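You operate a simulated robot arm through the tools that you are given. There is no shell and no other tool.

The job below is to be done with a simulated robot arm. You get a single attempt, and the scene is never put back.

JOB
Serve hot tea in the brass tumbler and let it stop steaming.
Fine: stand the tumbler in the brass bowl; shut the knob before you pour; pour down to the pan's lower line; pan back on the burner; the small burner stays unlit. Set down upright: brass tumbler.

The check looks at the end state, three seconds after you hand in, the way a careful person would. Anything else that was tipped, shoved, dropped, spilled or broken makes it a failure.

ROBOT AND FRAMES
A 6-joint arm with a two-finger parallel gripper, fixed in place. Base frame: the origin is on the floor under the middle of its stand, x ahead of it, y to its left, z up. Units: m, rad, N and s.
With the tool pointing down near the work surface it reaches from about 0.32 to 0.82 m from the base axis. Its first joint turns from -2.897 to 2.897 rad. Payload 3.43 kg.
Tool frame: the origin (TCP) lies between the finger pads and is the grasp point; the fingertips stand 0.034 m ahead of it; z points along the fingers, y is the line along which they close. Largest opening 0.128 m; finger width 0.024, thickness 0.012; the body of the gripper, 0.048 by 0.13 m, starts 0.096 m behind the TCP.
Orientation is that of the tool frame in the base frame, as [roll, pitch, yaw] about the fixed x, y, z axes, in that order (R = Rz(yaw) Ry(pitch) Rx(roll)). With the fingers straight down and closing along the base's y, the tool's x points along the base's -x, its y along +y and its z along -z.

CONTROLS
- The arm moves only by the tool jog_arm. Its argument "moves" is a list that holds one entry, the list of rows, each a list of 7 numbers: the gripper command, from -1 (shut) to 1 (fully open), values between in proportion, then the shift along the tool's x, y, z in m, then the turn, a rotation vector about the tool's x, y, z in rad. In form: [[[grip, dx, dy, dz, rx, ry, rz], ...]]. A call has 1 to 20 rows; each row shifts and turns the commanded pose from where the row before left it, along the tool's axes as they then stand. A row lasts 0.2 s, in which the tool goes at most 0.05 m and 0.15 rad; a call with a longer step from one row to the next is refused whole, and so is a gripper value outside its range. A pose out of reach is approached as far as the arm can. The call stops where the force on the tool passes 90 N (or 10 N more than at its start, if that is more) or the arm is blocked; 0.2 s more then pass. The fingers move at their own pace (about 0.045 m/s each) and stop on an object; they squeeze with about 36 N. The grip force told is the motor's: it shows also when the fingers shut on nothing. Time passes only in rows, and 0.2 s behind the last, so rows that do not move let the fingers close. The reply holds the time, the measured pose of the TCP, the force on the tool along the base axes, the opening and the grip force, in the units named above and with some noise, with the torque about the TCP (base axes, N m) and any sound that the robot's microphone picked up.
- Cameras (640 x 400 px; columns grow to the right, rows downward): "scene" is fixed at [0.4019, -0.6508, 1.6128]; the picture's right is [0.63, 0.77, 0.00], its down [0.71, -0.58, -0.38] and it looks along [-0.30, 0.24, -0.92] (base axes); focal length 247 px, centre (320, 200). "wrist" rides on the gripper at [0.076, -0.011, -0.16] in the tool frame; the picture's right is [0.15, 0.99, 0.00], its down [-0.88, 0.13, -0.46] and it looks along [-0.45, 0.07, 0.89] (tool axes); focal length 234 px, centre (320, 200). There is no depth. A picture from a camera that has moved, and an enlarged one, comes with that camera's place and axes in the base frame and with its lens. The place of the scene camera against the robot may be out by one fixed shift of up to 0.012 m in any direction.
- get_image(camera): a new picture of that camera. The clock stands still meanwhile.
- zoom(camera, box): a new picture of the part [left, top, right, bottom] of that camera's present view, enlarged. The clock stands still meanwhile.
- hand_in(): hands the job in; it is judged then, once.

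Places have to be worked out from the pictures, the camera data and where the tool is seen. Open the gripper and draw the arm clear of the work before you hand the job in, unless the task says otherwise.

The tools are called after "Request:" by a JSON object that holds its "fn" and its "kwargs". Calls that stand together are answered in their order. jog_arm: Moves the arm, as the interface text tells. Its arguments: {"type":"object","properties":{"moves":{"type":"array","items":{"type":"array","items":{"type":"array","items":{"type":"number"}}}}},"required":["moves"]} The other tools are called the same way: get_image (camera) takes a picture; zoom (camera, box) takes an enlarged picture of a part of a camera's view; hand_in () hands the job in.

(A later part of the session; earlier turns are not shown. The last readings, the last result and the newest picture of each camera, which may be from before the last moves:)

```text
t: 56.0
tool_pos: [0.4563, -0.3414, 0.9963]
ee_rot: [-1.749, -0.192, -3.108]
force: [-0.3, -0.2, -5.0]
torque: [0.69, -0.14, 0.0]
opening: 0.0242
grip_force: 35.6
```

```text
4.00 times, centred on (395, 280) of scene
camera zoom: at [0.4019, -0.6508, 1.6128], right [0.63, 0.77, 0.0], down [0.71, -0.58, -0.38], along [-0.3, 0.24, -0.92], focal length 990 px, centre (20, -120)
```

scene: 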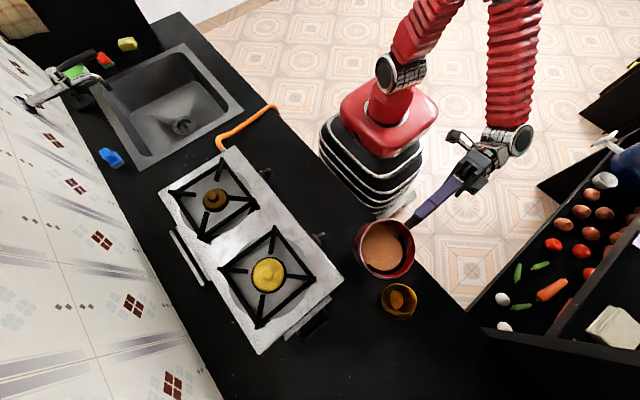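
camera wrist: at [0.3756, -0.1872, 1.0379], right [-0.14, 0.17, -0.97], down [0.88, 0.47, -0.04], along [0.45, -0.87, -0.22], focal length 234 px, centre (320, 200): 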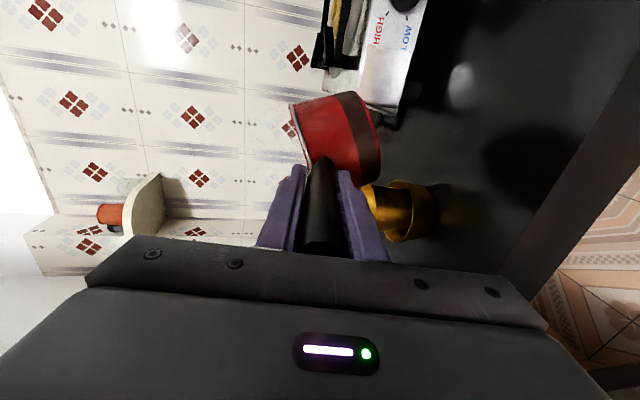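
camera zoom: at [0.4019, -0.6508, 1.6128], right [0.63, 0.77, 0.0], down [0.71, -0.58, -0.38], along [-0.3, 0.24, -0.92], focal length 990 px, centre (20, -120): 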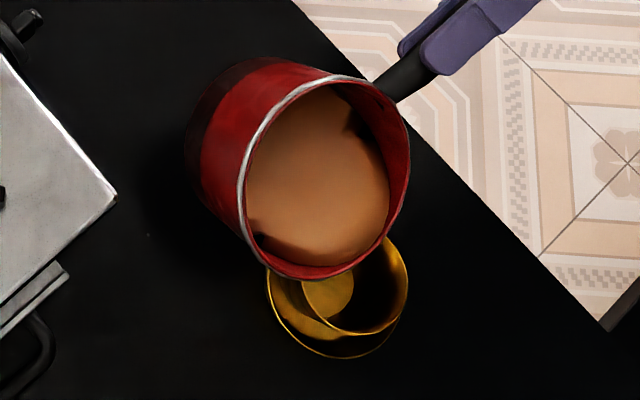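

Still no flow at 36°, with the tea near the lip. Continuing in small steps to about 42°.

Request:
{"fn": "jog_arm", "kwargs": {"moves": [[[-1, -0.0005, -0.0016, -0.0003, 0, 0, -0.025], [-1, -0.0005, -0.0016, -0.0003, 0, 0, -0.025], [-1, -0.0005, -0.0016, -0.0003, 0, 0, -0.025], [-1, -0.0005, -0.0016, -0.0003, 0, 0, -0.02], [-1, 0, 0, 0, 0, 0, 0]]]}}

Request:
{"fn": "zoom", "kwargs": {"camera": "scene", "box": [340, 230, 450, 330]}}

```text
t: 57.2
tool_pos: [0.4582, -0.3397, 1.0006]
ee_rot: [-1.754, -0.285, -3.091]
force: [-0.4, 0.0, -5.8]
torque: [0.65, -0.14, 0.02]
opening: 0.0243
grip_force: 36.4
```

```text
4.00 times, centred on (395, 280) of scene
camera zoom: at [0.4019, -0.6508, 1.6128], right [0.63, 0.77, 0.0], down [0.71, -0.58, -0.38], along [-0.3, 0.24, -0.92], focal length 990 px, centre (20, -120)
```

zoom: 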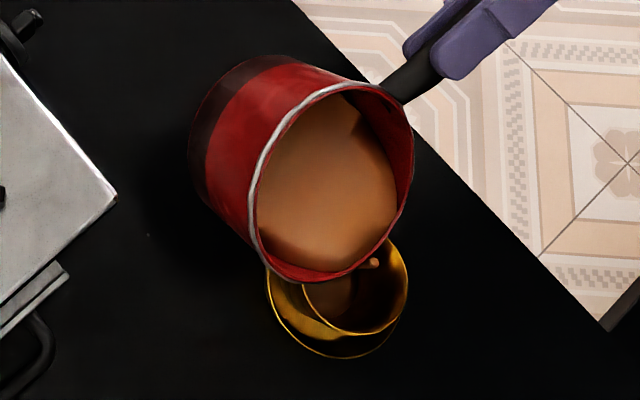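

Flow has started: a thread of tea falls from the lip into the tumbler. I'll hold this angle for a moment and watch.

Request:
{"fn": "jog_arm", "kwargs": {"moves": [[[-1, 0, 0, 0, 0, 0, 0], [-1, 0, 0, 0, 0, 0, 0], [-1, 0, 0, 0, 0, 0, 0]]]}}

Request:
{"fn": "zoom", "kwargs": {"camera": "scene", "box": [355, 235, 445, 325]}}

Request:
{"fn": "zoom", "kwargs": {"camera": "wrist", "box": [240, 60, 480, 270]}}

```text
t: 58.0
tool_pos: [0.4594, -0.3397, 1.0014]
ee_rot: [-1.754, -0.285, -3.089]
force: [0.4, -0.5, -5.7]
torque: [0.62, -0.17, 0.03]
opening: 0.0246
grip_force: 36.1
```

```text
4.44 times, centred on (400, 280) of scene
camera zoom: at [0.4019, -0.6508, 1.6128], right [0.63, 0.77, 0.0], down [0.71, -0.58, -0.38], along [-0.3, 0.24, -0.92], focal length 1100 px, centre (-36, -156)
```

zoom: 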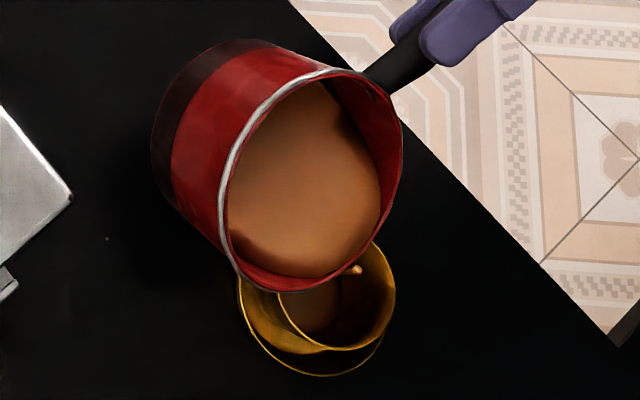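

```text
1.90 times, centred on (360, 165) of wrist
camera zoom: at [0.3894, -0.1901, 1.0618], right [-0.42, 0.16, -0.89], down [0.81, 0.51, -0.29], along [0.41, -0.84, -0.34], focal length 446 px, centre (244, 267)
```

zoom: 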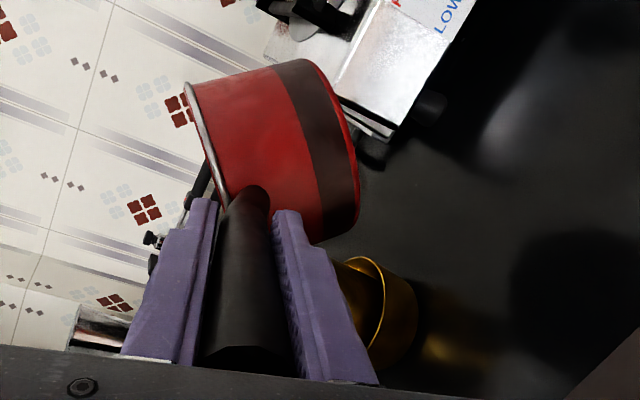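

The thread falls at about (0.529, -0.466), inside the tumbler mouth. I'll increase the tilt a little and keep the lip in place.

Request:
{"fn": "jog_arm", "kwargs": {"moves": [[[-1, -0.0003, -0.0014, -0.0002, 0, 0, -0.02], [-1, -0.0003, -0.0014, -0.0002, 0, 0, -0.02], [-1, 0, 0, 0, 0, 0, 0], [-1, 0, 0, 0, 0, 0, 0], [-1, 0, 0, 0, 0, 0, 0], [-1, 0, 0, 0, 0, 0, 0]]]}}

Request:
{"fn": "zoom", "kwargs": {"camera": "scene", "box": [355, 235, 445, 325]}}

```text
t: 59.4
tool_pos: [0.4625, -0.3416, 1.003]
ee_rot: [-1.756, -0.326, -3.082]
force: [0.4, -0.1, -5.7]
torque: [0.59, -0.15, -0.01]
opening: 0.0246
grip_force: 36.2
```

```text
4.44 times, centred on (400, 280) of scene
camera zoom: at [0.4019, -0.6508, 1.6128], right [0.63, 0.77, 0.0], down [0.71, -0.58, -0.38], along [-0.3, 0.24, -0.92], focal length 1100 px, centre (-36, -156)
```

zoom: 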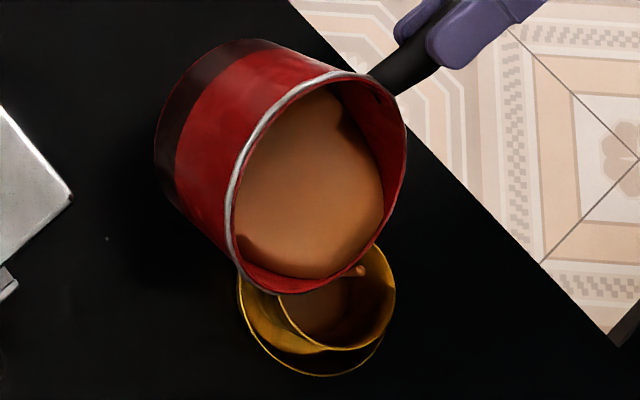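

Steady stream, well inside. I'll nudge 3 mm toward -y to centre it and tilt a little further.

Request:
{"fn": "jog_arm", "kwargs": {"moves": [[[-1, -0.0002, -0.0016, 0.0013, 0, 0, -0.02], [-1, -0.0002, -0.0016, 0.0013, 0, 0, -0.02], [-1, 0, 0, 0, 0, 0, 0], [-1, 0, 0, 0, 0, 0, 0], [-1, 0, 0, 0, 0, 0, 0], [-1, 0, 0, 0, 0, 0, 0]]]}}

Request:
{"fn": "zoom", "kwargs": {"camera": "scene", "box": [355, 235, 445, 325]}}

```text
t: 60.8
tool_pos: [0.4628, -0.3445, 1.0079]
ee_rot: [-1.758, -0.362, -3.076]
force: [0.3, -0.3, -4.5]
torque: [0.61, -0.13, 0.01]
opening: 0.0245
grip_force: 36.0
```

```text
4.44 times, centred on (400, 280) of scene
camera zoom: at [0.4019, -0.6508, 1.6128], right [0.63, 0.77, 0.0], down [0.71, -0.58, -0.38], along [-0.3, 0.24, -0.92], focal length 1100 px, centre (-36, -156)
```

zoom: 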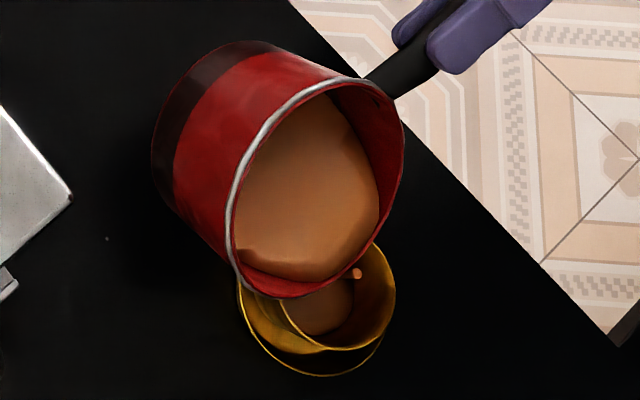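

I'll zoom deeper into the pan and tumbler to judge levels.

Request:
{"fn": "zoom", "kwargs": {"camera": "scene", "box": [370, 245, 420, 300]}}

Request:
{"fn": "zoom", "kwargs": {"camera": "scene", "box": [378, 285, 428, 325]}}

```text
7.27 times, centred on (395, 272) of scene
camera zoom: at [0.4019, -0.6508, 1.6128], right [0.63, 0.77, 0.0], down [0.71, -0.58, -0.38], along [-0.3, 0.24, -0.92], focal length 1799 px, centre (-226, -327)
```

zoom: 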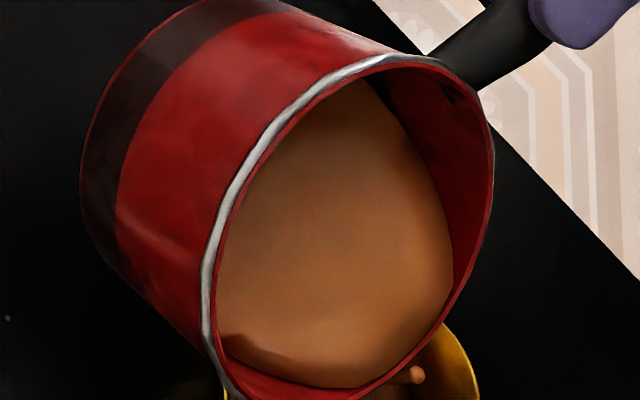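

```text
10.00 times, centred on (403, 305) of scene
camera zoom: at [0.4019, -0.6508, 1.6128], right [0.63, 0.77, 0.0], down [0.71, -0.58, -0.38], along [-0.3, 0.24, -0.92], focal length 2474 px, centre (-510, -850)
```

zoom: 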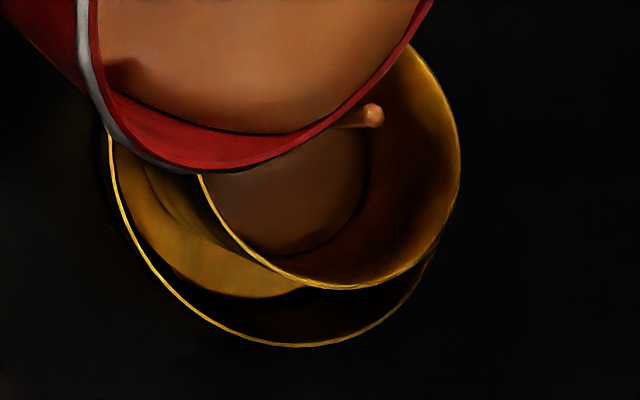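

The stream is central at about (0.527, -0.472), and the tea covers the tumbler's bottom. Continuing in the same way.

Request:
{"fn": "jog_arm", "kwargs": {"moves": [[[-1, -0.0002, -0.0014, -0.0002, 0, 0, -0.02], [-1, -0.0002, -0.0014, -0.0002, 0, 0, -0.02], [-1, 0, 0, 0, 0, 0, 0], [-1, 0, 0, 0, 0, 0, 0], [-1, 0, 0, 0, 0, 0, 0], [-1, -0.0002, -0.0014, -0.0002, 0, 0, -0.02], [-1, -0.0002, -0.0014, -0.0002, 0, 0, -0.02], [-1, 0, 0, 0, 0, 0, 0], [-1, 0, 0, 0, 0, 0, 0], [-1, 0, 0, 0, 0, 0, 0]]]}}

Request:
{"fn": "zoom", "kwargs": {"camera": "scene", "box": [370, 245, 420, 300]}}

Request:
{"fn": "zoom", "kwargs": {"camera": "scene", "box": [378, 285, 428, 325]}}

```text
t: 63.0
tool_pos: [0.4653, -0.345, 1.011]
ee_rot: [-1.766, -0.442, -3.058]
force: [0.0, 0.6, -4.9]
torque: [0.54, -0.15, 0.01]
opening: 0.0245
grip_force: 35.9
```

```text
7.27 times, centred on (395, 272) of scene
camera zoom: at [0.4019, -0.6508, 1.6128], right [0.63, 0.77, 0.0], down [0.71, -0.58, -0.38], along [-0.3, 0.24, -0.92], focal length 1799 px, centre (-226, -327)
```

zoom: 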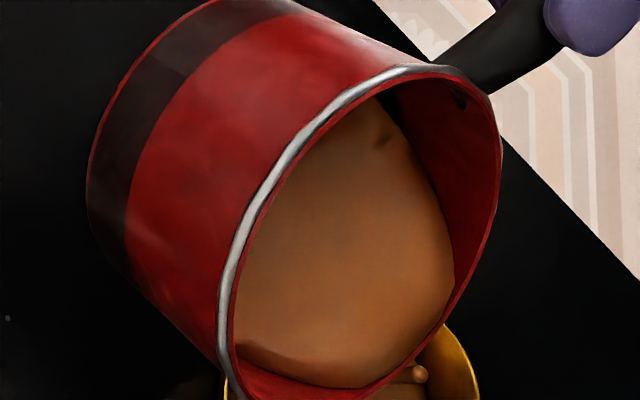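

```text
10.00 times, centred on (403, 305) of scene
camera zoom: at [0.4019, -0.6508, 1.6128], right [0.63, 0.77, 0.0], down [0.71, -0.58, -0.38], along [-0.3, 0.24, -0.92], focal length 2474 px, centre (-510, -850)
```

zoom: 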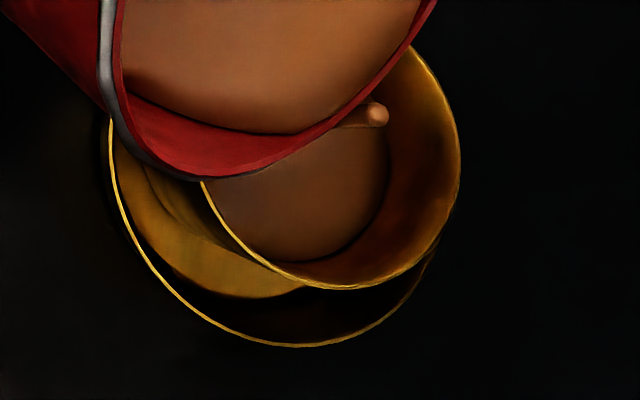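

About 130 ml is in the tumbler, roughly half its height, and the torque has dropped to 0.54. I'll roll back to 25° with the lip still over the tumbler, so I can read the level against the pan's lines.

Request:
{"fn": "jog_arm", "kwargs": {"moves": [[[-1, 0.0014, 0.002, -0.0001, 0, 0, 0.055], [-1, 0.0014, 0.002, -0.0001, 0, 0, 0.055], [-1, 0.0014, 0.002, -0.0001, 0, 0, 0.055], [-1, 0.0014, 0.002, -0.0001, 0, 0, 0.055], [-1, 0.0014, 0.002, -0.0001, 0, 0, 0.055], [-1, 0.0014, 0.002, -0.0001, 0, 0, 0.055], [-1, 0.0014, 0.002, -0.0001, 0, 0, 0.055], [-1, 0.0014, 0.002, -0.0001, 0, 0, 0.055], [-1, 0, 0, 0, 0, 0, 0]]]}}

Request:
{"fn": "zoom", "kwargs": {"camera": "scene", "box": [355, 235, 445, 325]}}

Request:
{"fn": "zoom", "kwargs": {"camera": "scene", "box": [365, 240, 415, 300]}}

```text
t: 65.0
tool_pos: [0.4504, -0.3404, 0.999]
ee_rot: [-1.746, -0.008, -3.138]
force: [0.1, 1.2, -5.3]
torque: [0.52, -0.1, -0.04]
opening: 0.0242
grip_force: 36.0
```

```text
4.44 times, centred on (400, 280) of scene
camera zoom: at [0.4019, -0.6508, 1.6128], right [0.63, 0.77, 0.0], down [0.71, -0.58, -0.38], along [-0.3, 0.24, -0.92], focal length 1100 px, centre (-36, -156)
```

zoom: 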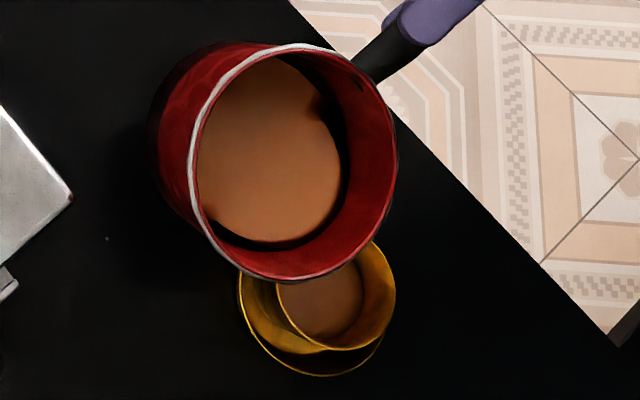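

```text
6.67 times, centred on (390, 270) of scene
camera zoom: at [0.4019, -0.6508, 1.6128], right [0.63, 0.77, 0.0], down [0.71, -0.58, -0.38], along [-0.3, 0.24, -0.92], focal length 1649 px, centre (-147, -267)
```

zoom: 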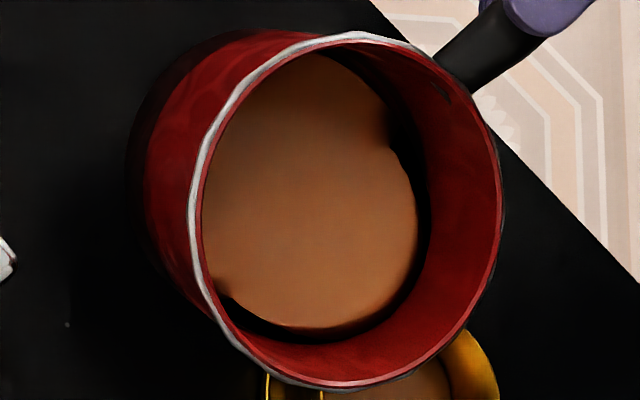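

No line is distinguishable in this shadowed view. I'll raise the pan, level it and bring it nearer the scene camera so I can read the inside wall clearly.

Request:
{"fn": "jog_arm", "kwargs": {"moves": [[[-1, 0.0035, -0.01, 0.0033, 0, 0, 0], [-1, 0.007, -0.0201, 0.0066, 0, 0, 0], [-1, 0.007, -0.0201, 0.0066, 0, 0, 0], [-1, 0.007, -0.0201, 0.0066, 0, 0, 0], [-1, 0.007, -0.0201, 0.0066, 0, 0, 0], [-1, 0.007, -0.0201, 0.0066, 0, 0, 0], [-1, 0.007, -0.0201, 0.0066, 0, 0, 0], [-1, 0.007, -0.0201, 0.0066, 0, 0, 0], [-1, 0.0035, -0.01, 0.0033, 0, 0, 0], [-1, 0, 0, 0, 0, 0, 0.0623], [-1, 0, 0, 0, 0, 0, 0.0623], [-1, 0, 0, 0, 0, 0, 0.0623], [-1, 0, 0, 0, 0, 0, 0.0623], [-1, 0, 0, 0, 0, 0, 0.0623], [-1, 0, 0, 0, 0, 0, 0.0623], [-1, 0, 0, 0, 0, 0, 0.0623], [-1, 0, 0, 0, 0, 0, 0]]]}}

Request:
{"fn": "get_image", "kwargs": {"camera": "scene"}}

```text
t: 68.6
tool_pos: [0.3957, -0.4221, 1.1484]
ee_rot: [-1.763, 0.42, 3.06]
force: [0.5, -0.1, -4.8]
torque: [0.53, 0.01, 0.04]
opening: 0.0243
grip_force: 35.7
```

```text
taken
```

scene: 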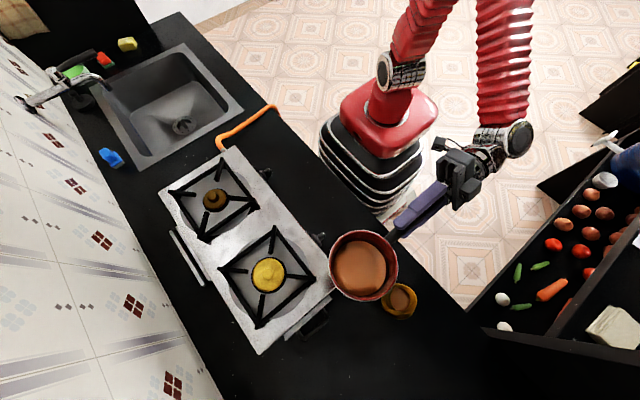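

Request:
{"fn": "zoom", "kwargs": {"camera": "scene", "box": [325, 225, 405, 305]}}

Request:
{"fn": "zoom", "kwargs": {"camera": "scene", "box": [328, 232, 368, 272]}}

Request:
{"fn": "zoom", "kwargs": {"camera": "scene", "box": [340, 265, 390, 305]}}

```text
5.00 times, centred on (365, 265) of scene
camera zoom: at [0.4019, -0.6508, 1.6128], right [0.63, 0.77, 0.0], down [0.71, -0.58, -0.38], along [-0.3, 0.24, -0.92], focal length 1237 px, centre (95, -125)
```

zoom: 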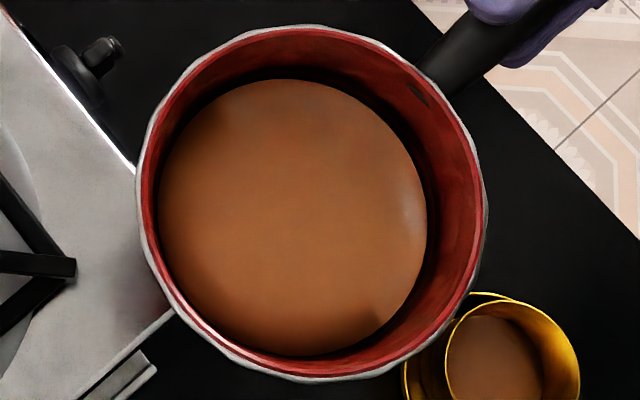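

```text
10.00 times, centred on (348, 252) of scene
camera zoom: at [0.4019, -0.6508, 1.6128], right [0.63, 0.77, 0.0], down [0.71, -0.58, -0.38], along [-0.3, 0.24, -0.92], focal length 2474 px, centre (40, -320)
```

zoom: 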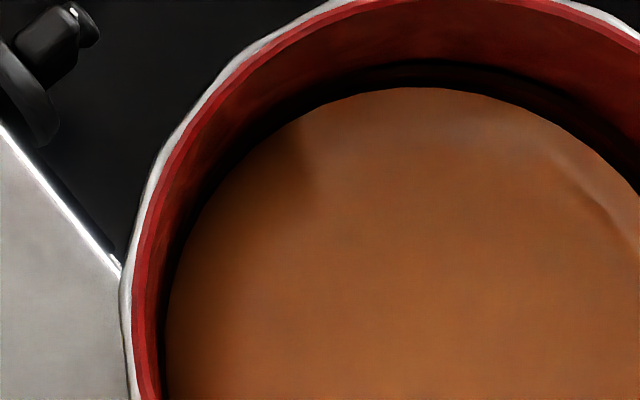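

```text
10.00 times, centred on (365, 285) of scene
camera zoom: at [0.4019, -0.6508, 1.6128], right [0.63, 0.77, 0.0], down [0.71, -0.58, -0.38], along [-0.3, 0.24, -0.92], focal length 2474 px, centre (-130, -650)
```

zoom: 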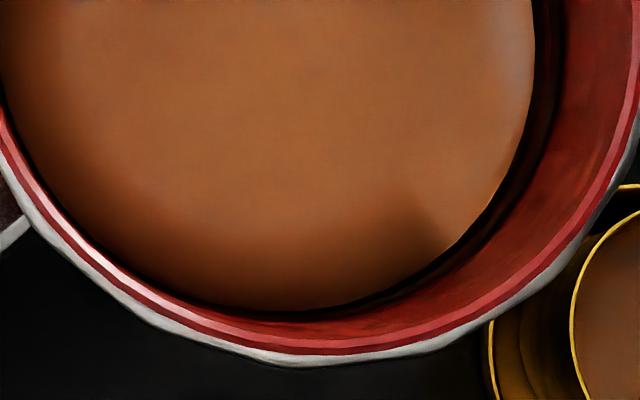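

There seems to be a dark band right above the tea but I can't tell a marked line from shading. I'll lift the pan closer to the camera for a better look.

Request:
{"fn": "jog_arm", "kwargs": {"moves": [[[-1, -0.0063, -0.0134, 0.0005, 0, 0, 0], [-1, -0.0125, -0.0268, 0.0009, 0, 0, 0], [-1, -0.0125, -0.0268, 0.0009, 0, 0, 0], [-1, -0.0125, -0.0268, 0.0009, 0, 0, 0], [-1, -0.0125, -0.0268, 0.0009, 0, 0, 0], [-1, -0.0125, -0.0268, 0.0009, 0, 0, 0], [-1, -0.0125, -0.0268, 0.0009, 0, 0, 0], [-1, -0.0125, -0.0268, 0.0009, 0, 0, 0], [-1, -0.0063, -0.0134, 0.0005, 0, 0, 0], [-1, 0, 0, 0, 0, 0, 0]]]}}

Request:
{"fn": "get_image", "kwargs": {"camera": "scene"}}

```text
t: 70.8
tool_pos: [0.3967, -0.4695, 1.3786]
ee_rot: [-1.764, 0.417, 3.062]
force: [-0.8, 0.1, -5.0]
torque: [0.52, 0.0, -0.05]
opening: 0.0246
grip_force: 36.0
```

```text
taken
```

scene: 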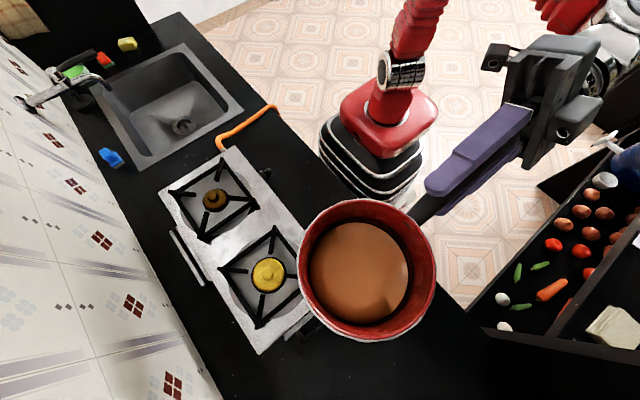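

Request:
{"fn": "zoom", "kwargs": {"camera": "scene", "box": [290, 190, 445, 345]}}

Request:
{"fn": "zoom", "kwargs": {"camera": "scene", "box": [380, 215, 440, 275]}}

Request:
{"fn": "zoom", "kwargs": {"camera": "scene", "box": [295, 190, 375, 250]}}

Request:
{"fn": "zoom", "kwargs": {"camera": "scene", "box": [380, 280, 440, 340]}}

```text
2.58 times, centred on (368, 268) of scene
camera zoom: at [0.4019, -0.6508, 1.6128], right [0.63, 0.77, 0.0], down [0.71, -0.58, -0.38], along [-0.3, 0.24, -0.92], focal length 638 px, centre (197, 26)
```

zoom: 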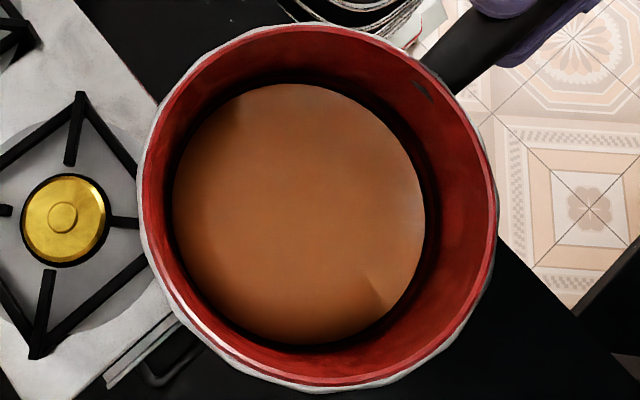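

```text
6.67 times, centred on (410, 245) of scene
camera zoom: at [0.4019, -0.6508, 1.6128], right [0.63, 0.77, 0.0], down [0.71, -0.58, -0.38], along [-0.3, 0.24, -0.92], focal length 1649 px, centre (-280, -100)
```

zoom: 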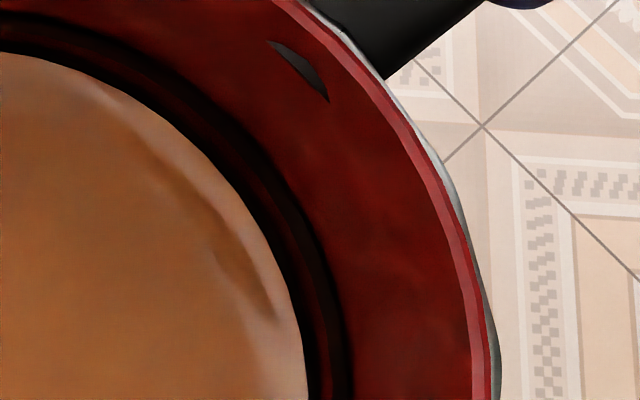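

```text
6.67 times, centred on (335, 220) of scene
camera zoom: at [0.4019, -0.6508, 1.6128], right [0.63, 0.77, 0.0], down [0.71, -0.58, -0.38], along [-0.3, 0.24, -0.92], focal length 1649 px, centre (220, 67)
```

zoom: 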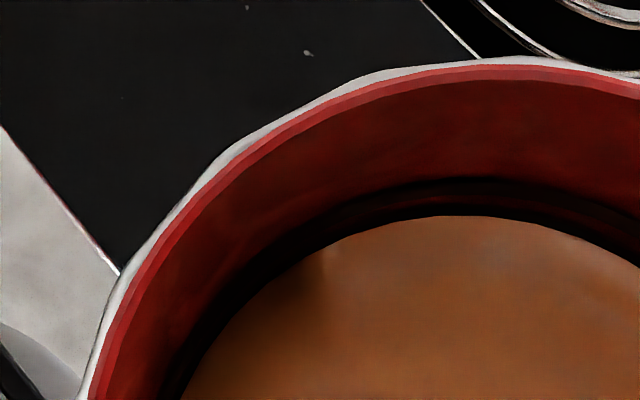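

```text
6.67 times, centred on (410, 310) of scene
camera zoom: at [0.4019, -0.6508, 1.6128], right [0.63, 0.77, 0.0], down [0.71, -0.58, -0.38], along [-0.3, 0.24, -0.92], focal length 1649 px, centre (-280, -533)
```

zoom: 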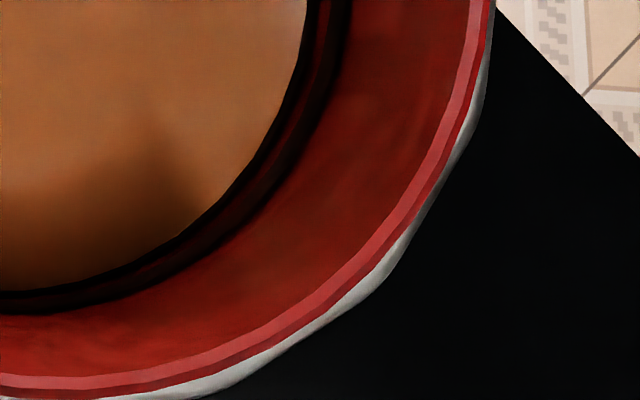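

Now two dark bands are visible on the inner wall: an upper one about 35 mm down, which was the original tea level, and another just above the current tea. I'll enlarge further to see exactly how the tea sits against the lower band.

Request:
{"fn": "zoom", "kwargs": {"camera": "scene", "box": [390, 265, 430, 290]}}

Request:
{"fn": "zoom", "kwargs": {"camera": "scene", "box": [340, 205, 370, 225]}}

Request:
{"fn": "zoom", "kwargs": {"camera": "scene", "box": [375, 300, 415, 325]}}

```text
16.00 times, centred on (410, 278) of scene
camera zoom: at [0.4019, -0.6508, 1.6128], right [0.63, 0.77, 0.0], down [0.71, -0.58, -0.38], along [-0.3, 0.24, -0.92], focal length 3958 px, centre (-1120, -1040)
```

zoom: 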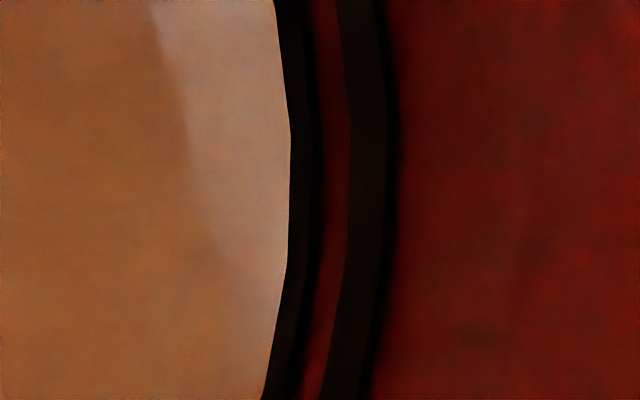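

```text
16.00 times, centred on (355, 215) of scene
camera zoom: at [0.4019, -0.6508, 1.6128], right [0.63, 0.77, 0.0], down [0.71, -0.58, -0.38], along [-0.3, 0.24, -0.92], focal length 3958 px, centre (-240, -40)
```

zoom: 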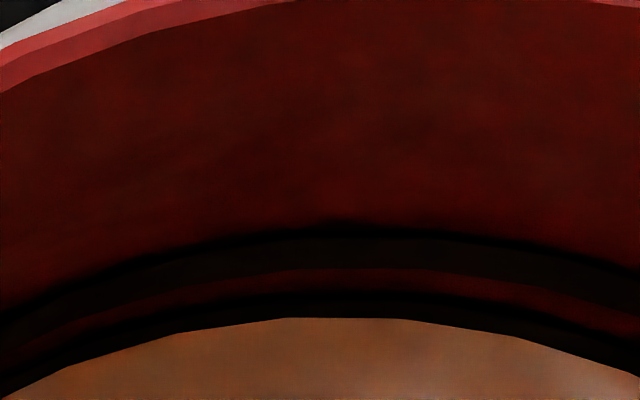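

```text
16.00 times, centred on (395, 312) of scene
camera zoom: at [0.4019, -0.6508, 1.6128], right [0.63, 0.77, 0.0], down [0.71, -0.58, -0.38], along [-0.3, 0.24, -0.92], focal length 3958 px, centre (-880, -1600)
```

zoom: 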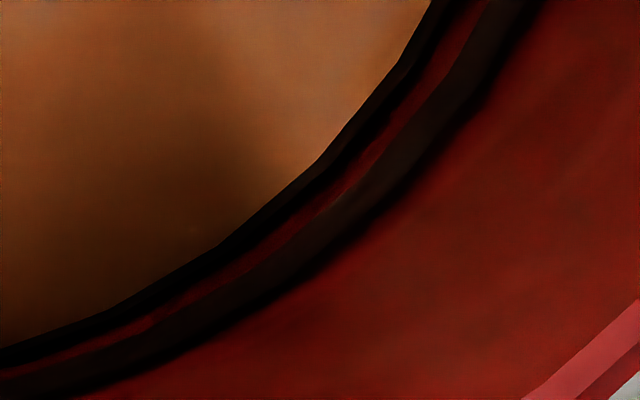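

This settles it: two dark rings, and the tea surface now cuts the lower ring near its middle, on every side. So the pan is poured down to the lower line and no more pouring is needed. Next I'll carry the pan back to a point 6 cm above its place on the burner.

Request:
{"fn": "jog_arm", "kwargs": {"moves": [[[-1, 0.0098, 0.0076, 0.0069, 0, 0, 0.01], [-1, 0.01965, 0.01523, 0.01385, 0, 0, 0], [-1, 0.01965, 0.01523, 0.01385, 0, 0, 0], [-1, 0.01965, 0.01523, 0.01385, 0, 0, 0], [-1, 0.01965, 0.01523, 0.01385, 0, 0, 0], [-1, 0.01965, 0.01523, 0.01385, 0, 0, 0], [-1, 0.01965, 0.01523, 0.01385, 0, 0, 0], [-1, 0.01965, 0.01523, 0.01385, 0, 0, 0], [-1, 0.01965, 0.01523, 0.01385, 0, 0, 0], [-1, 0.01965, 0.01523, 0.01385, 0, 0, 0], [-1, 0.01965, 0.01523, 0.01385, 0, 0, 0], [-1, 0.01965, 0.01523, 0.01385, 0, 0, 0], [-1, 0.0098, 0.0076, 0.0069, 0, 0, 0], [-1, 0, 0, 0, 0, 0, 0]]]}}

Request:
{"fn": "get_image", "kwargs": {"camera": "scene"}}

Request:
{"fn": "get_image", "kwargs": {"camera": "wrist"}}

```text
t: 73.8
tool_pos: [0.2631, -0.5849, 1.0905]
ee_rot: [-1.765, 0.429, 3.059]
force: [0.0, -0.3, -6.2]
torque: [0.51, -0.01, -0.03]
opening: 0.0244
grip_force: 35.7
```

```text
taken
```

scene: 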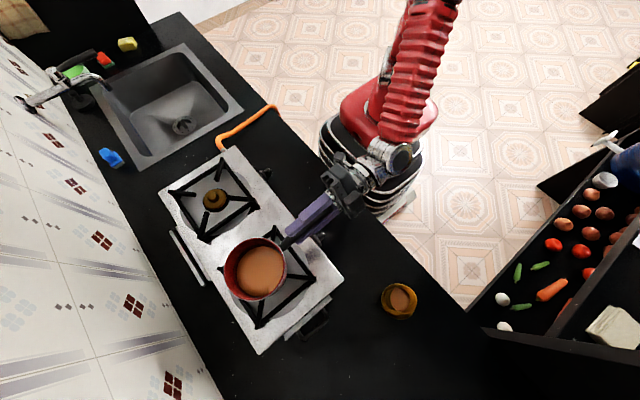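

```text
taken
camera wrist: at [0.1876, -0.4241, 1.0986], right [0.29, 0.17, -0.94], down [0.85, 0.4, 0.33], along [0.44, -0.9, -0.03], focal length 234 px, centre (320, 200)
```

wrist: 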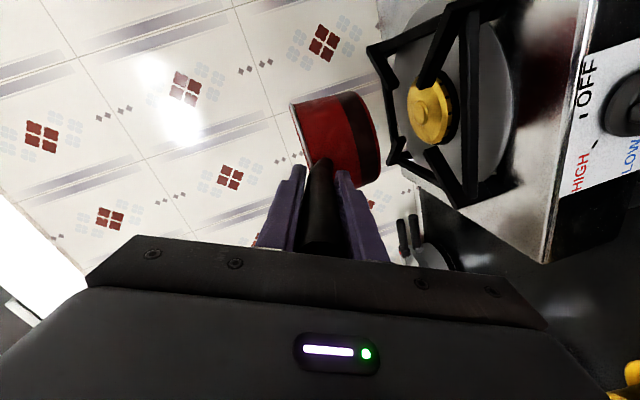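

The pan is back above the burner. I'll correct by about 6 mm in -x and lower to just above the grate.

Request:
{"fn": "jog_arm", "kwargs": {"moves": [[[-1, 0.0061, 0.0093, 0.0024, 0, 0, 0], [-1, 0.0061, 0.0093, 0.0024, 0, 0, 0], [-1, 0.0061, 0.0093, 0.0024, 0, 0, 0], [-1, 0.0061, 0.0093, 0.0024, 0, 0, 0], [-1, 0, 0, 0, 0, 0, 0]]]}}

Request:
{"fn": "zoom", "kwargs": {"camera": "scene", "box": [220, 180, 380, 310]}}

Request:
{"fn": "zoom", "kwargs": {"camera": "wrist", "box": [260, 50, 480, 200]}}

```text
t: 75.0
tool_pos: [0.2543, -0.5872, 1.0465]
ee_rot: [-1.763, 0.428, 3.06]
force: [1.0, 0.5, -4.3]
torque: [0.6, 0.02, -0.02]
opening: 0.0245
grip_force: 35.9
```

```text
3.08 times, centred on (300, 245) of scene
camera zoom: at [0.4019, -0.6508, 1.6128], right [0.63, 0.77, 0.0], down [0.71, -0.58, -0.38], along [-0.3, 0.24, -0.92], focal length 761 px, centre (382, 62)
```

zoom: 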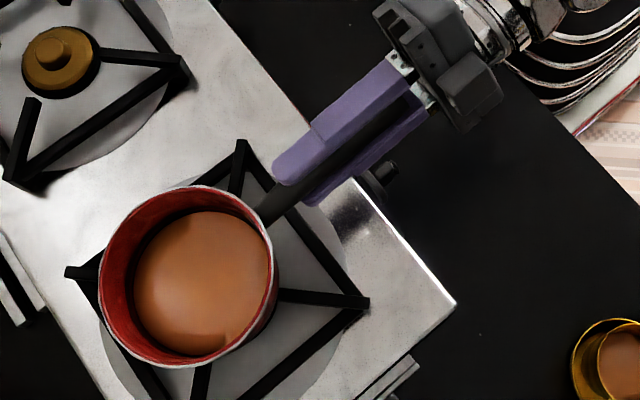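

```text
2.67 times, centred on (370, 125) of wrist
camera zoom: at [0.1803, -0.4273, 1.0538], right [0.29, 0.17, -0.94], down [0.85, 0.4, 0.33], along [0.44, -0.9, -0.03], focal length 624 px, centre (187, 400)
```

zoom: 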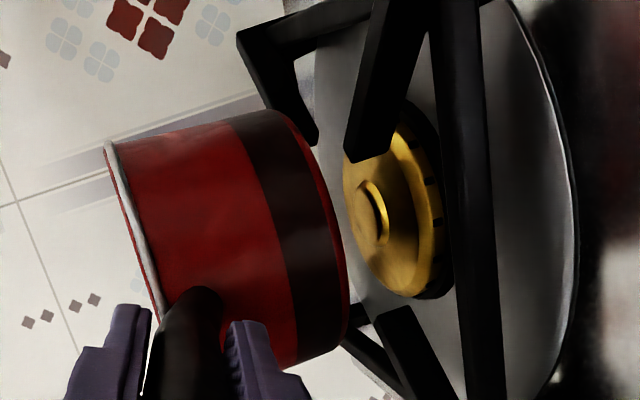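

The pan sits within about 2 mm of its original spot. Lowering in 3–4 mm steps and watching for contact.

Request:
{"fn": "jog_arm", "kwargs": {"moves": [[[-1, -0.0001, 0.0044, 0.0007, 0, 0, 0], [-1, 0.0012, 0.0027, 0.0005, 0, 0, 0], [-1, 0.0012, 0.0027, 0.0005, 0, 0, 0], [-1, 0, 0, 0, 0, 0, 0]]]}}

```text
t: 76.0
tool_pos: [0.2573, -0.5897, 1.0364]
ee_rot: [-1.762, 0.43, 3.059]
force: [0.2, -0.3, -5.8]
torque: [0.52, 0.0, -0.03]
opening: 0.0243
grip_force: 36.2
```

No contact yet at 1.036. Continuing down in 2 mm steps.

Request:
{"fn": "jog_arm", "kwargs": {"moves": [[[-1, 0.0008, 0.0018, 0.0003, 0, 0, 0], [-1, 0.0008, 0.0018, 0.0003, 0, 0, 0], [-1, 0, 0, 0, 0, 0, 0]]]}}

```text
t: 76.8
tool_pos: [0.2569, -0.588, 1.0335]
ee_rot: [-1.76, 0.432, 3.061]
force: [-0.1, -0.4, 8.9]
torque: [-1.64, 0.09, 0.06]
opening: 0.0243
grip_force: 36.1
```

Contact readings (z 1.0335, +8.9 N, -1.64 N·m) match the original grasp state, so the pan is back on the grate. Releasing the handle.

Request:
{"fn": "jog_arm", "kwargs": {"moves": [[[-0.4, 0, 0, 0, 0, 0, 0], [-0.2, 0, 0, 0, 0, 0, 0], [0.3, 0, 0, 0, 0, 0, 0], [0.3, 0, 0, 0, 0, 0, 0], [0.3, 0, 0, 0, 0, 0, 0]]]}}

Request:
{"fn": "get_image", "kwargs": {"camera": "wrist"}}

Request:
{"fn": "zoom", "kwargs": {"camera": "scene", "box": [220, 180, 380, 310]}}

Request:
{"fn": "zoom", "kwargs": {"camera": "scene", "box": [360, 260, 440, 340]}}

```text
t: 78.0
tool_pos: [0.2569, -0.5889, 1.0332]
ee_rot: [-1.764, 0.43, 3.059]
force: [0.4, -0.2, -0.9]
torque: [0.01, 0.02, 0.01]
opening: 0.0831
grip_force: 0.0
```

```text
taken
camera wrist: at [0.183, -0.4279, 1.0396], right [0.29, 0.17, -0.94], down [0.85, 0.4, 0.33], along [0.44, -0.9, -0.03], focal length 234 px, centre (320, 200)
```

wrist: 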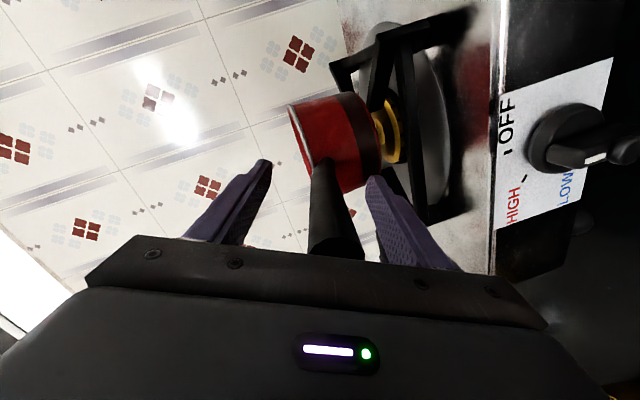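

```text
3.08 times, centred on (300, 245) of scene
camera zoom: at [0.4019, -0.6508, 1.6128], right [0.63, 0.77, 0.0], down [0.71, -0.58, -0.38], along [-0.3, 0.24, -0.92], focal length 761 px, centre (382, 62)
```

zoom: 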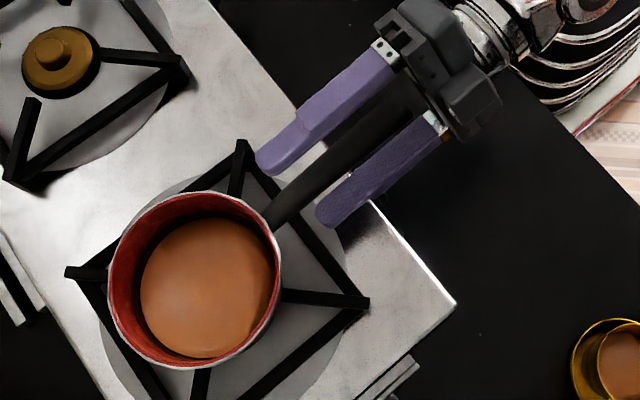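

```text
5.00 times, centred on (400, 300) of scene
camera zoom: at [0.4019, -0.6508, 1.6128], right [0.63, 0.77, 0.0], down [0.71, -0.58, -0.38], along [-0.3, 0.24, -0.92], focal length 1237 px, centre (-80, -300)
```

zoom: 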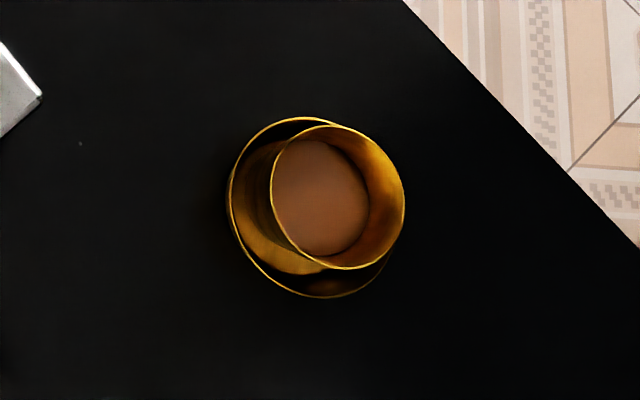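

The pan is back exactly where it was, and the handle is free between the open fingers. I'll retreat sideways to +x the way I came in.

Request:
{"fn": "jog_arm", "kwargs": {"moves": [[[0.3, -0.0164, 0.008, -0.0003, 0, 0, 0], [0.3, -0.0327, 0.0159, -0.0006, 0, 0, 0], [0.3, -0.0327, 0.0159, -0.0006, 0, 0, 0], [0.3, -0.0327, 0.0159, -0.0006, 0, 0, 0]]]}}

Request:
{"fn": "zoom", "kwargs": {"camera": "scene", "box": [220, 180, 380, 310]}}

Request:
{"fn": "zoom", "kwargs": {"camera": "scene", "box": [380, 280, 425, 325]}}

```text
t: 79.0
tool_pos: [0.3857, -0.5868, 1.0301]
ee_rot: [-1.762, 0.43, 3.058]
force: [-0.3, 0.3, -0.3]
torque: [0.01, 0.0, 0.01]
opening: 0.0831
grip_force: 0.0
```

```text
3.08 times, centred on (300, 245) of scene
camera zoom: at [0.4019, -0.6508, 1.6128], right [0.63, 0.77, 0.0], down [0.71, -0.58, -0.38], along [-0.3, 0.24, -0.92], focal length 761 px, centre (382, 62)
```

zoom: 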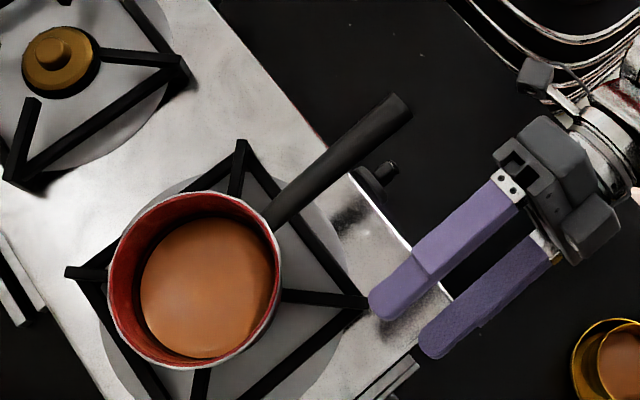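

```text
8.89 times, centred on (402, 302) of scene
camera zoom: at [0.4019, -0.6508, 1.6128], right [0.63, 0.77, 0.0], down [0.71, -0.58, -0.38], along [-0.3, 0.24, -0.92], focal length 2199 px, centre (-413, -711)
```

zoom: 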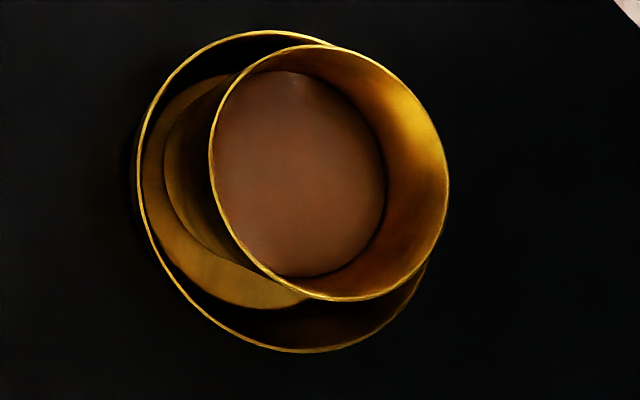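

The bowl is clean and the tumbler upright with tea in it. I'll raise the arm clear and then look for steam over the tumbler.

Request:
{"fn": "jog_arm", "kwargs": {"moves": [[[1, -0.0156, -0.0335, -0.0065, 0, 0, 0], [1, -0.0156, -0.0335, -0.0065, 0, 0, 0], [1, -0.0156, -0.0335, -0.0065, 0, 0, 0], [1, -0.0156, -0.0335, -0.0065, 0, 0, 0], [1, -0.0156, -0.0335, -0.0065, 0, 0, 0], [1, 0, 0, -0.03, 0, 0, 0], [1, 0, 0, -0.03, 0, 0, 0]]]}}

Request:
{"fn": "get_image", "kwargs": {"camera": "scene"}}

Request:
{"fn": "zoom", "kwargs": {"camera": "scene", "box": [380, 280, 425, 325]}}

Request:
{"fn": "zoom", "kwargs": {"camera": "scene", "box": [225, 225, 335, 310]}}

```text
t: 80.6
tool_pos: [0.386, -0.5267, 1.2287]
ee_rot: [-1.764, 0.428, 3.06]
force: [0.3, -0.2, -0.6]
torque: [0.02, 0.01, -0.01]
opening: 0.1283
grip_force: 0.1
```

```text
taken
```

scene: 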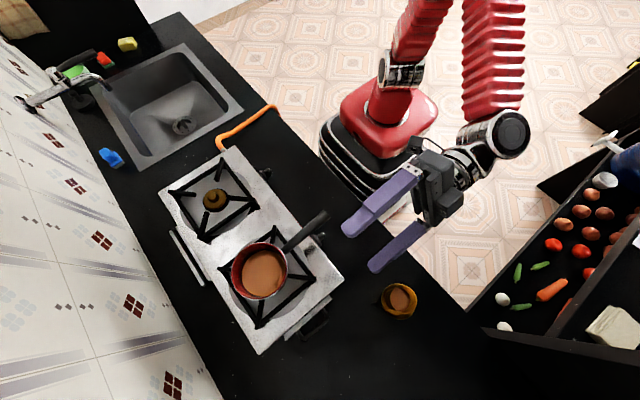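

```text
8.89 times, centred on (402, 302) of scene
camera zoom: at [0.4019, -0.6508, 1.6128], right [0.63, 0.77, 0.0], down [0.71, -0.58, -0.38], along [-0.3, 0.24, -0.92], focal length 2199 px, centre (-413, -711)
```

zoom: 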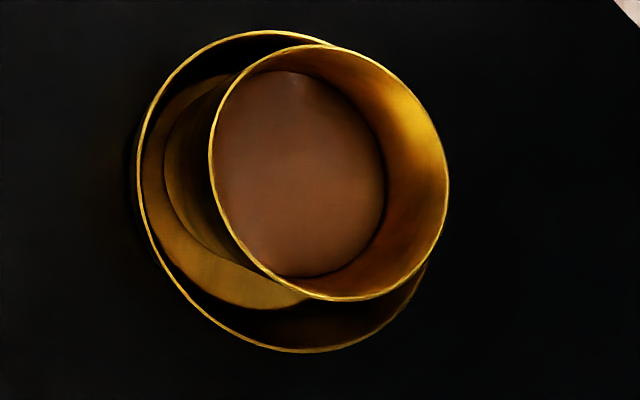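

```text
4.71 times, centred on (280, 268) of scene
camera zoom: at [0.4019, -0.6508, 1.6128], right [0.63, 0.77, 0.0], down [0.71, -0.58, -0.38], along [-0.3, 0.24, -0.92], focal length 1164 px, centre (508, -118)
```

zoom: 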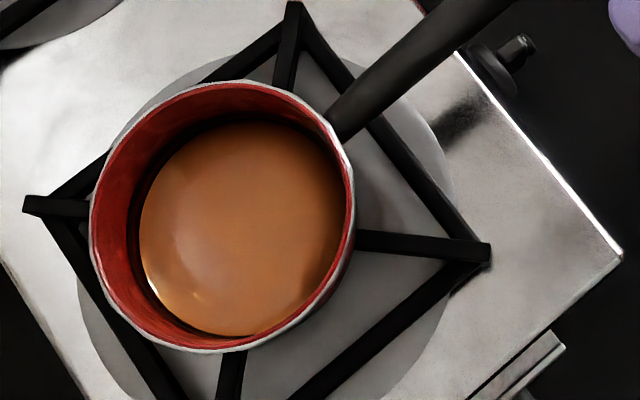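

No steam shows over the tumbler from above. I'll re-orient the arm to a neutral raised pose and use the wrist camera to look at the tumbler obliquely, since steam shows better that way.

Request:
{"fn": "jog_arm", "kwargs": {"moves": [[[1, 0, 0, 0, 0, 0, 0.1418], [1, 0, 0, 0, 0, 0, 0.1418], [1, 0, 0, 0, 0, 0, 0.1418], [1, 0, 0, 0, 0, 0, 0.1418], [1, 0, 0, 0, 0, 0, 0.1418], [1, 0, 0, 0, 0, 0, 0.1418], [1, 0, 0, 0, 0, 0, 0.1418], [1, 0, 0, 0, 0, 0, 0.1418], [1, 0, 0, 0, 0, 0.148, 0], [1, 0, 0, 0, 0, 0.148, 0], [1, 0, 0, 0, 0, 0.148, 0], [1, 0, 0, 0, 0, 0.148, 0], [1, 0, 0, 0, 0, 0.148, 0], [1, 0, 0, 0, 0, 0.148, 0], [1, 0, 0, 0, 0, 0.148, 0]]]}}

Request:
{"fn": "get_image", "kwargs": {"camera": "wrist"}}

Request:
{"fn": "get_image", "kwargs": {"camera": "scene"}}

```text
t: 83.8
tool_pos: [0.3832, -0.5264, 1.2278]
ee_rot: [-3.141, 0.357, 1.571]
force: [1.2, -0.5, 0.2]
torque: [0.0, -0.01, -0.02]
opening: 0.128
grip_force: 0.1
```

```text
taken
camera wrist: at [0.3716, -0.4001, 1.352], right [0.99, 0.14, -0.05], down [0.13, -0.66, 0.74], along [0.07, -0.73, -0.68], focal length 234 px, centre (320, 200)
```

wrist: 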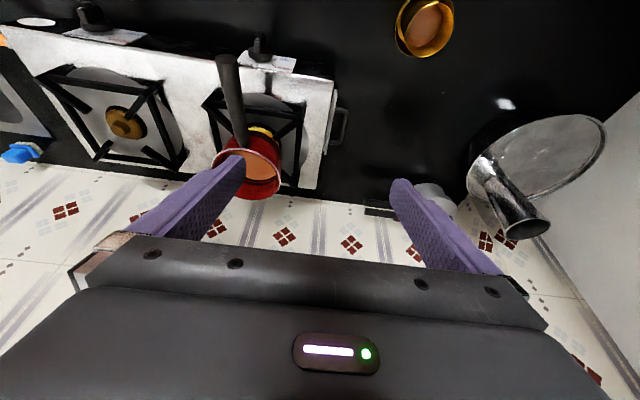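

```text
taken
```

scene: 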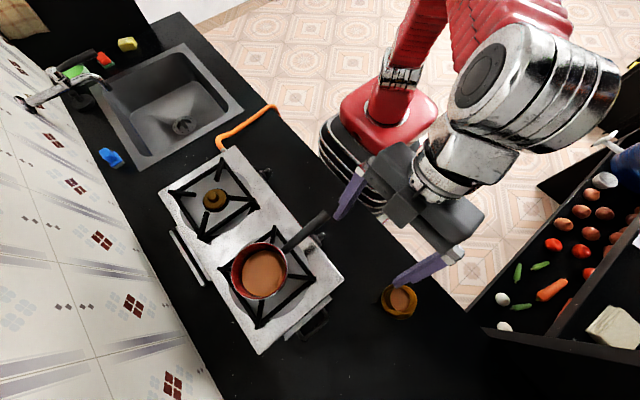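

Request:
{"fn": "zoom", "kwargs": {"camera": "wrist", "box": [360, 0, 490, 80]}}

Request:
{"fn": "zoom", "kwargs": {"camera": "wrist", "box": [190, 30, 350, 210]}}

```text
4.92 times, centred on (425, 40) of wrist
camera zoom: at [0.3716, -0.4001, 1.352], right [0.99, 0.14, -0.05], down [0.13, -0.66, 0.74], along [0.07, -0.73, -0.68], focal length 1153 px, centre (-197, 988)
```

zoom: 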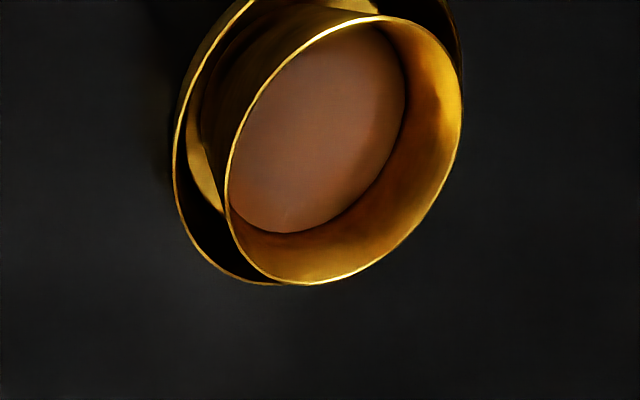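

```text
2.22 times, centred on (270, 120) of wrist
camera zoom: at [0.3716, -0.4001, 1.352], right [0.99, 0.14, -0.05], down [0.13, -0.66, 0.74], along [0.07, -0.73, -0.68], focal length 520 px, centre (431, 378)
```

zoom: 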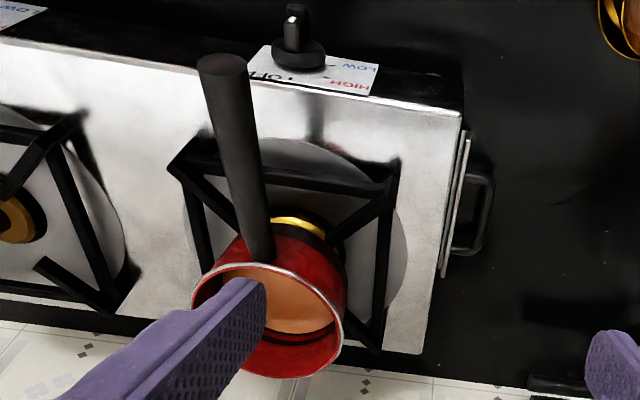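

I'll zoom in on the pan's inner wall from this oblique view to double-check the level against the lower ring.

Request:
{"fn": "zoom", "kwargs": {"camera": "wrist", "box": [240, 140, 300, 200]}}

Request:
{"fn": "zoom", "kwargs": {"camera": "scene", "box": [228, 240, 258, 300]}}

Request:
{"fn": "zoom", "kwargs": {"camera": "scene", "box": [230, 238, 290, 302]}}

```text
6.67 times, centred on (270, 170) of wrist
camera zoom: at [0.3716, -0.4001, 1.352], right [0.99, 0.14, -0.05], down [0.13, -0.66, 0.74], along [0.07, -0.73, -0.68], focal length 1561 px, centre (653, 400)
```

zoom: 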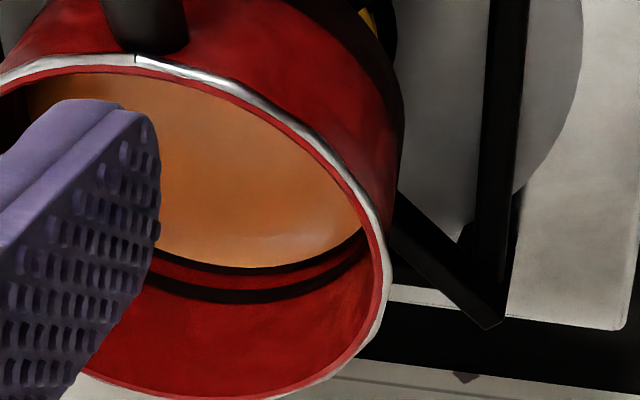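

```text
6.67 times, centred on (243, 270) of scene
camera zoom: at [0.4019, -0.6508, 1.6128], right [0.63, 0.77, 0.0], down [0.71, -0.58, -0.38], along [-0.3, 0.24, -0.92], focal length 1649 px, centre (833, -267)
```

zoom: 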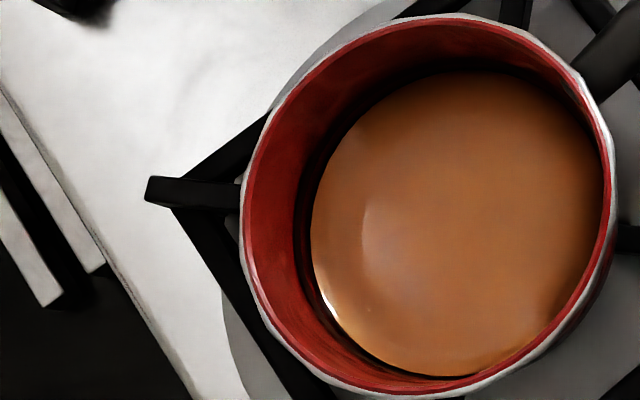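

```text
6.25 times, centred on (260, 270) of scene
camera zoom: at [0.4019, -0.6508, 1.6128], right [0.63, 0.77, 0.0], down [0.71, -0.58, -0.38], along [-0.3, 0.24, -0.92], focal length 1546 px, centre (695, -238)
```

zoom: 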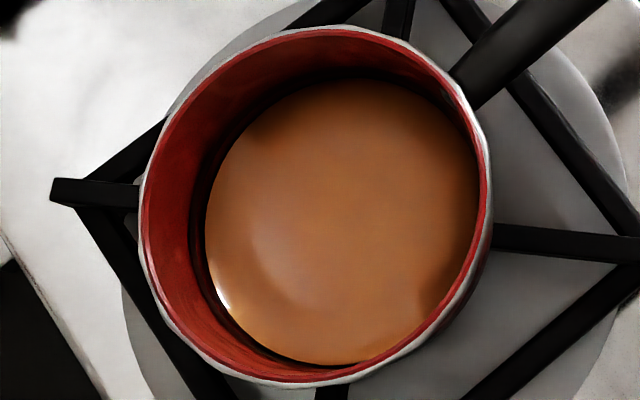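

Request:
{"fn": "zoom", "kwargs": {"camera": "wrist", "box": [255, 168, 285, 188]}}

```text
16.00 times, centred on (270, 178) of wrist
camera zoom: at [0.3716, -0.4001, 1.352], right [0.99, 0.14, -0.05], down [0.13, -0.66, 0.74], along [0.07, -0.73, -0.68], focal length 3747 px, centre (1120, 552)
```

zoom: 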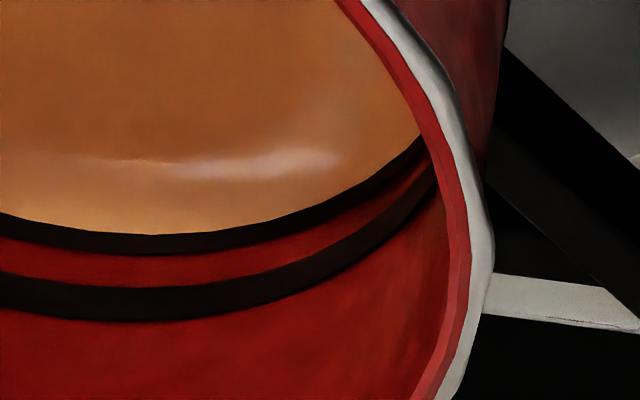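

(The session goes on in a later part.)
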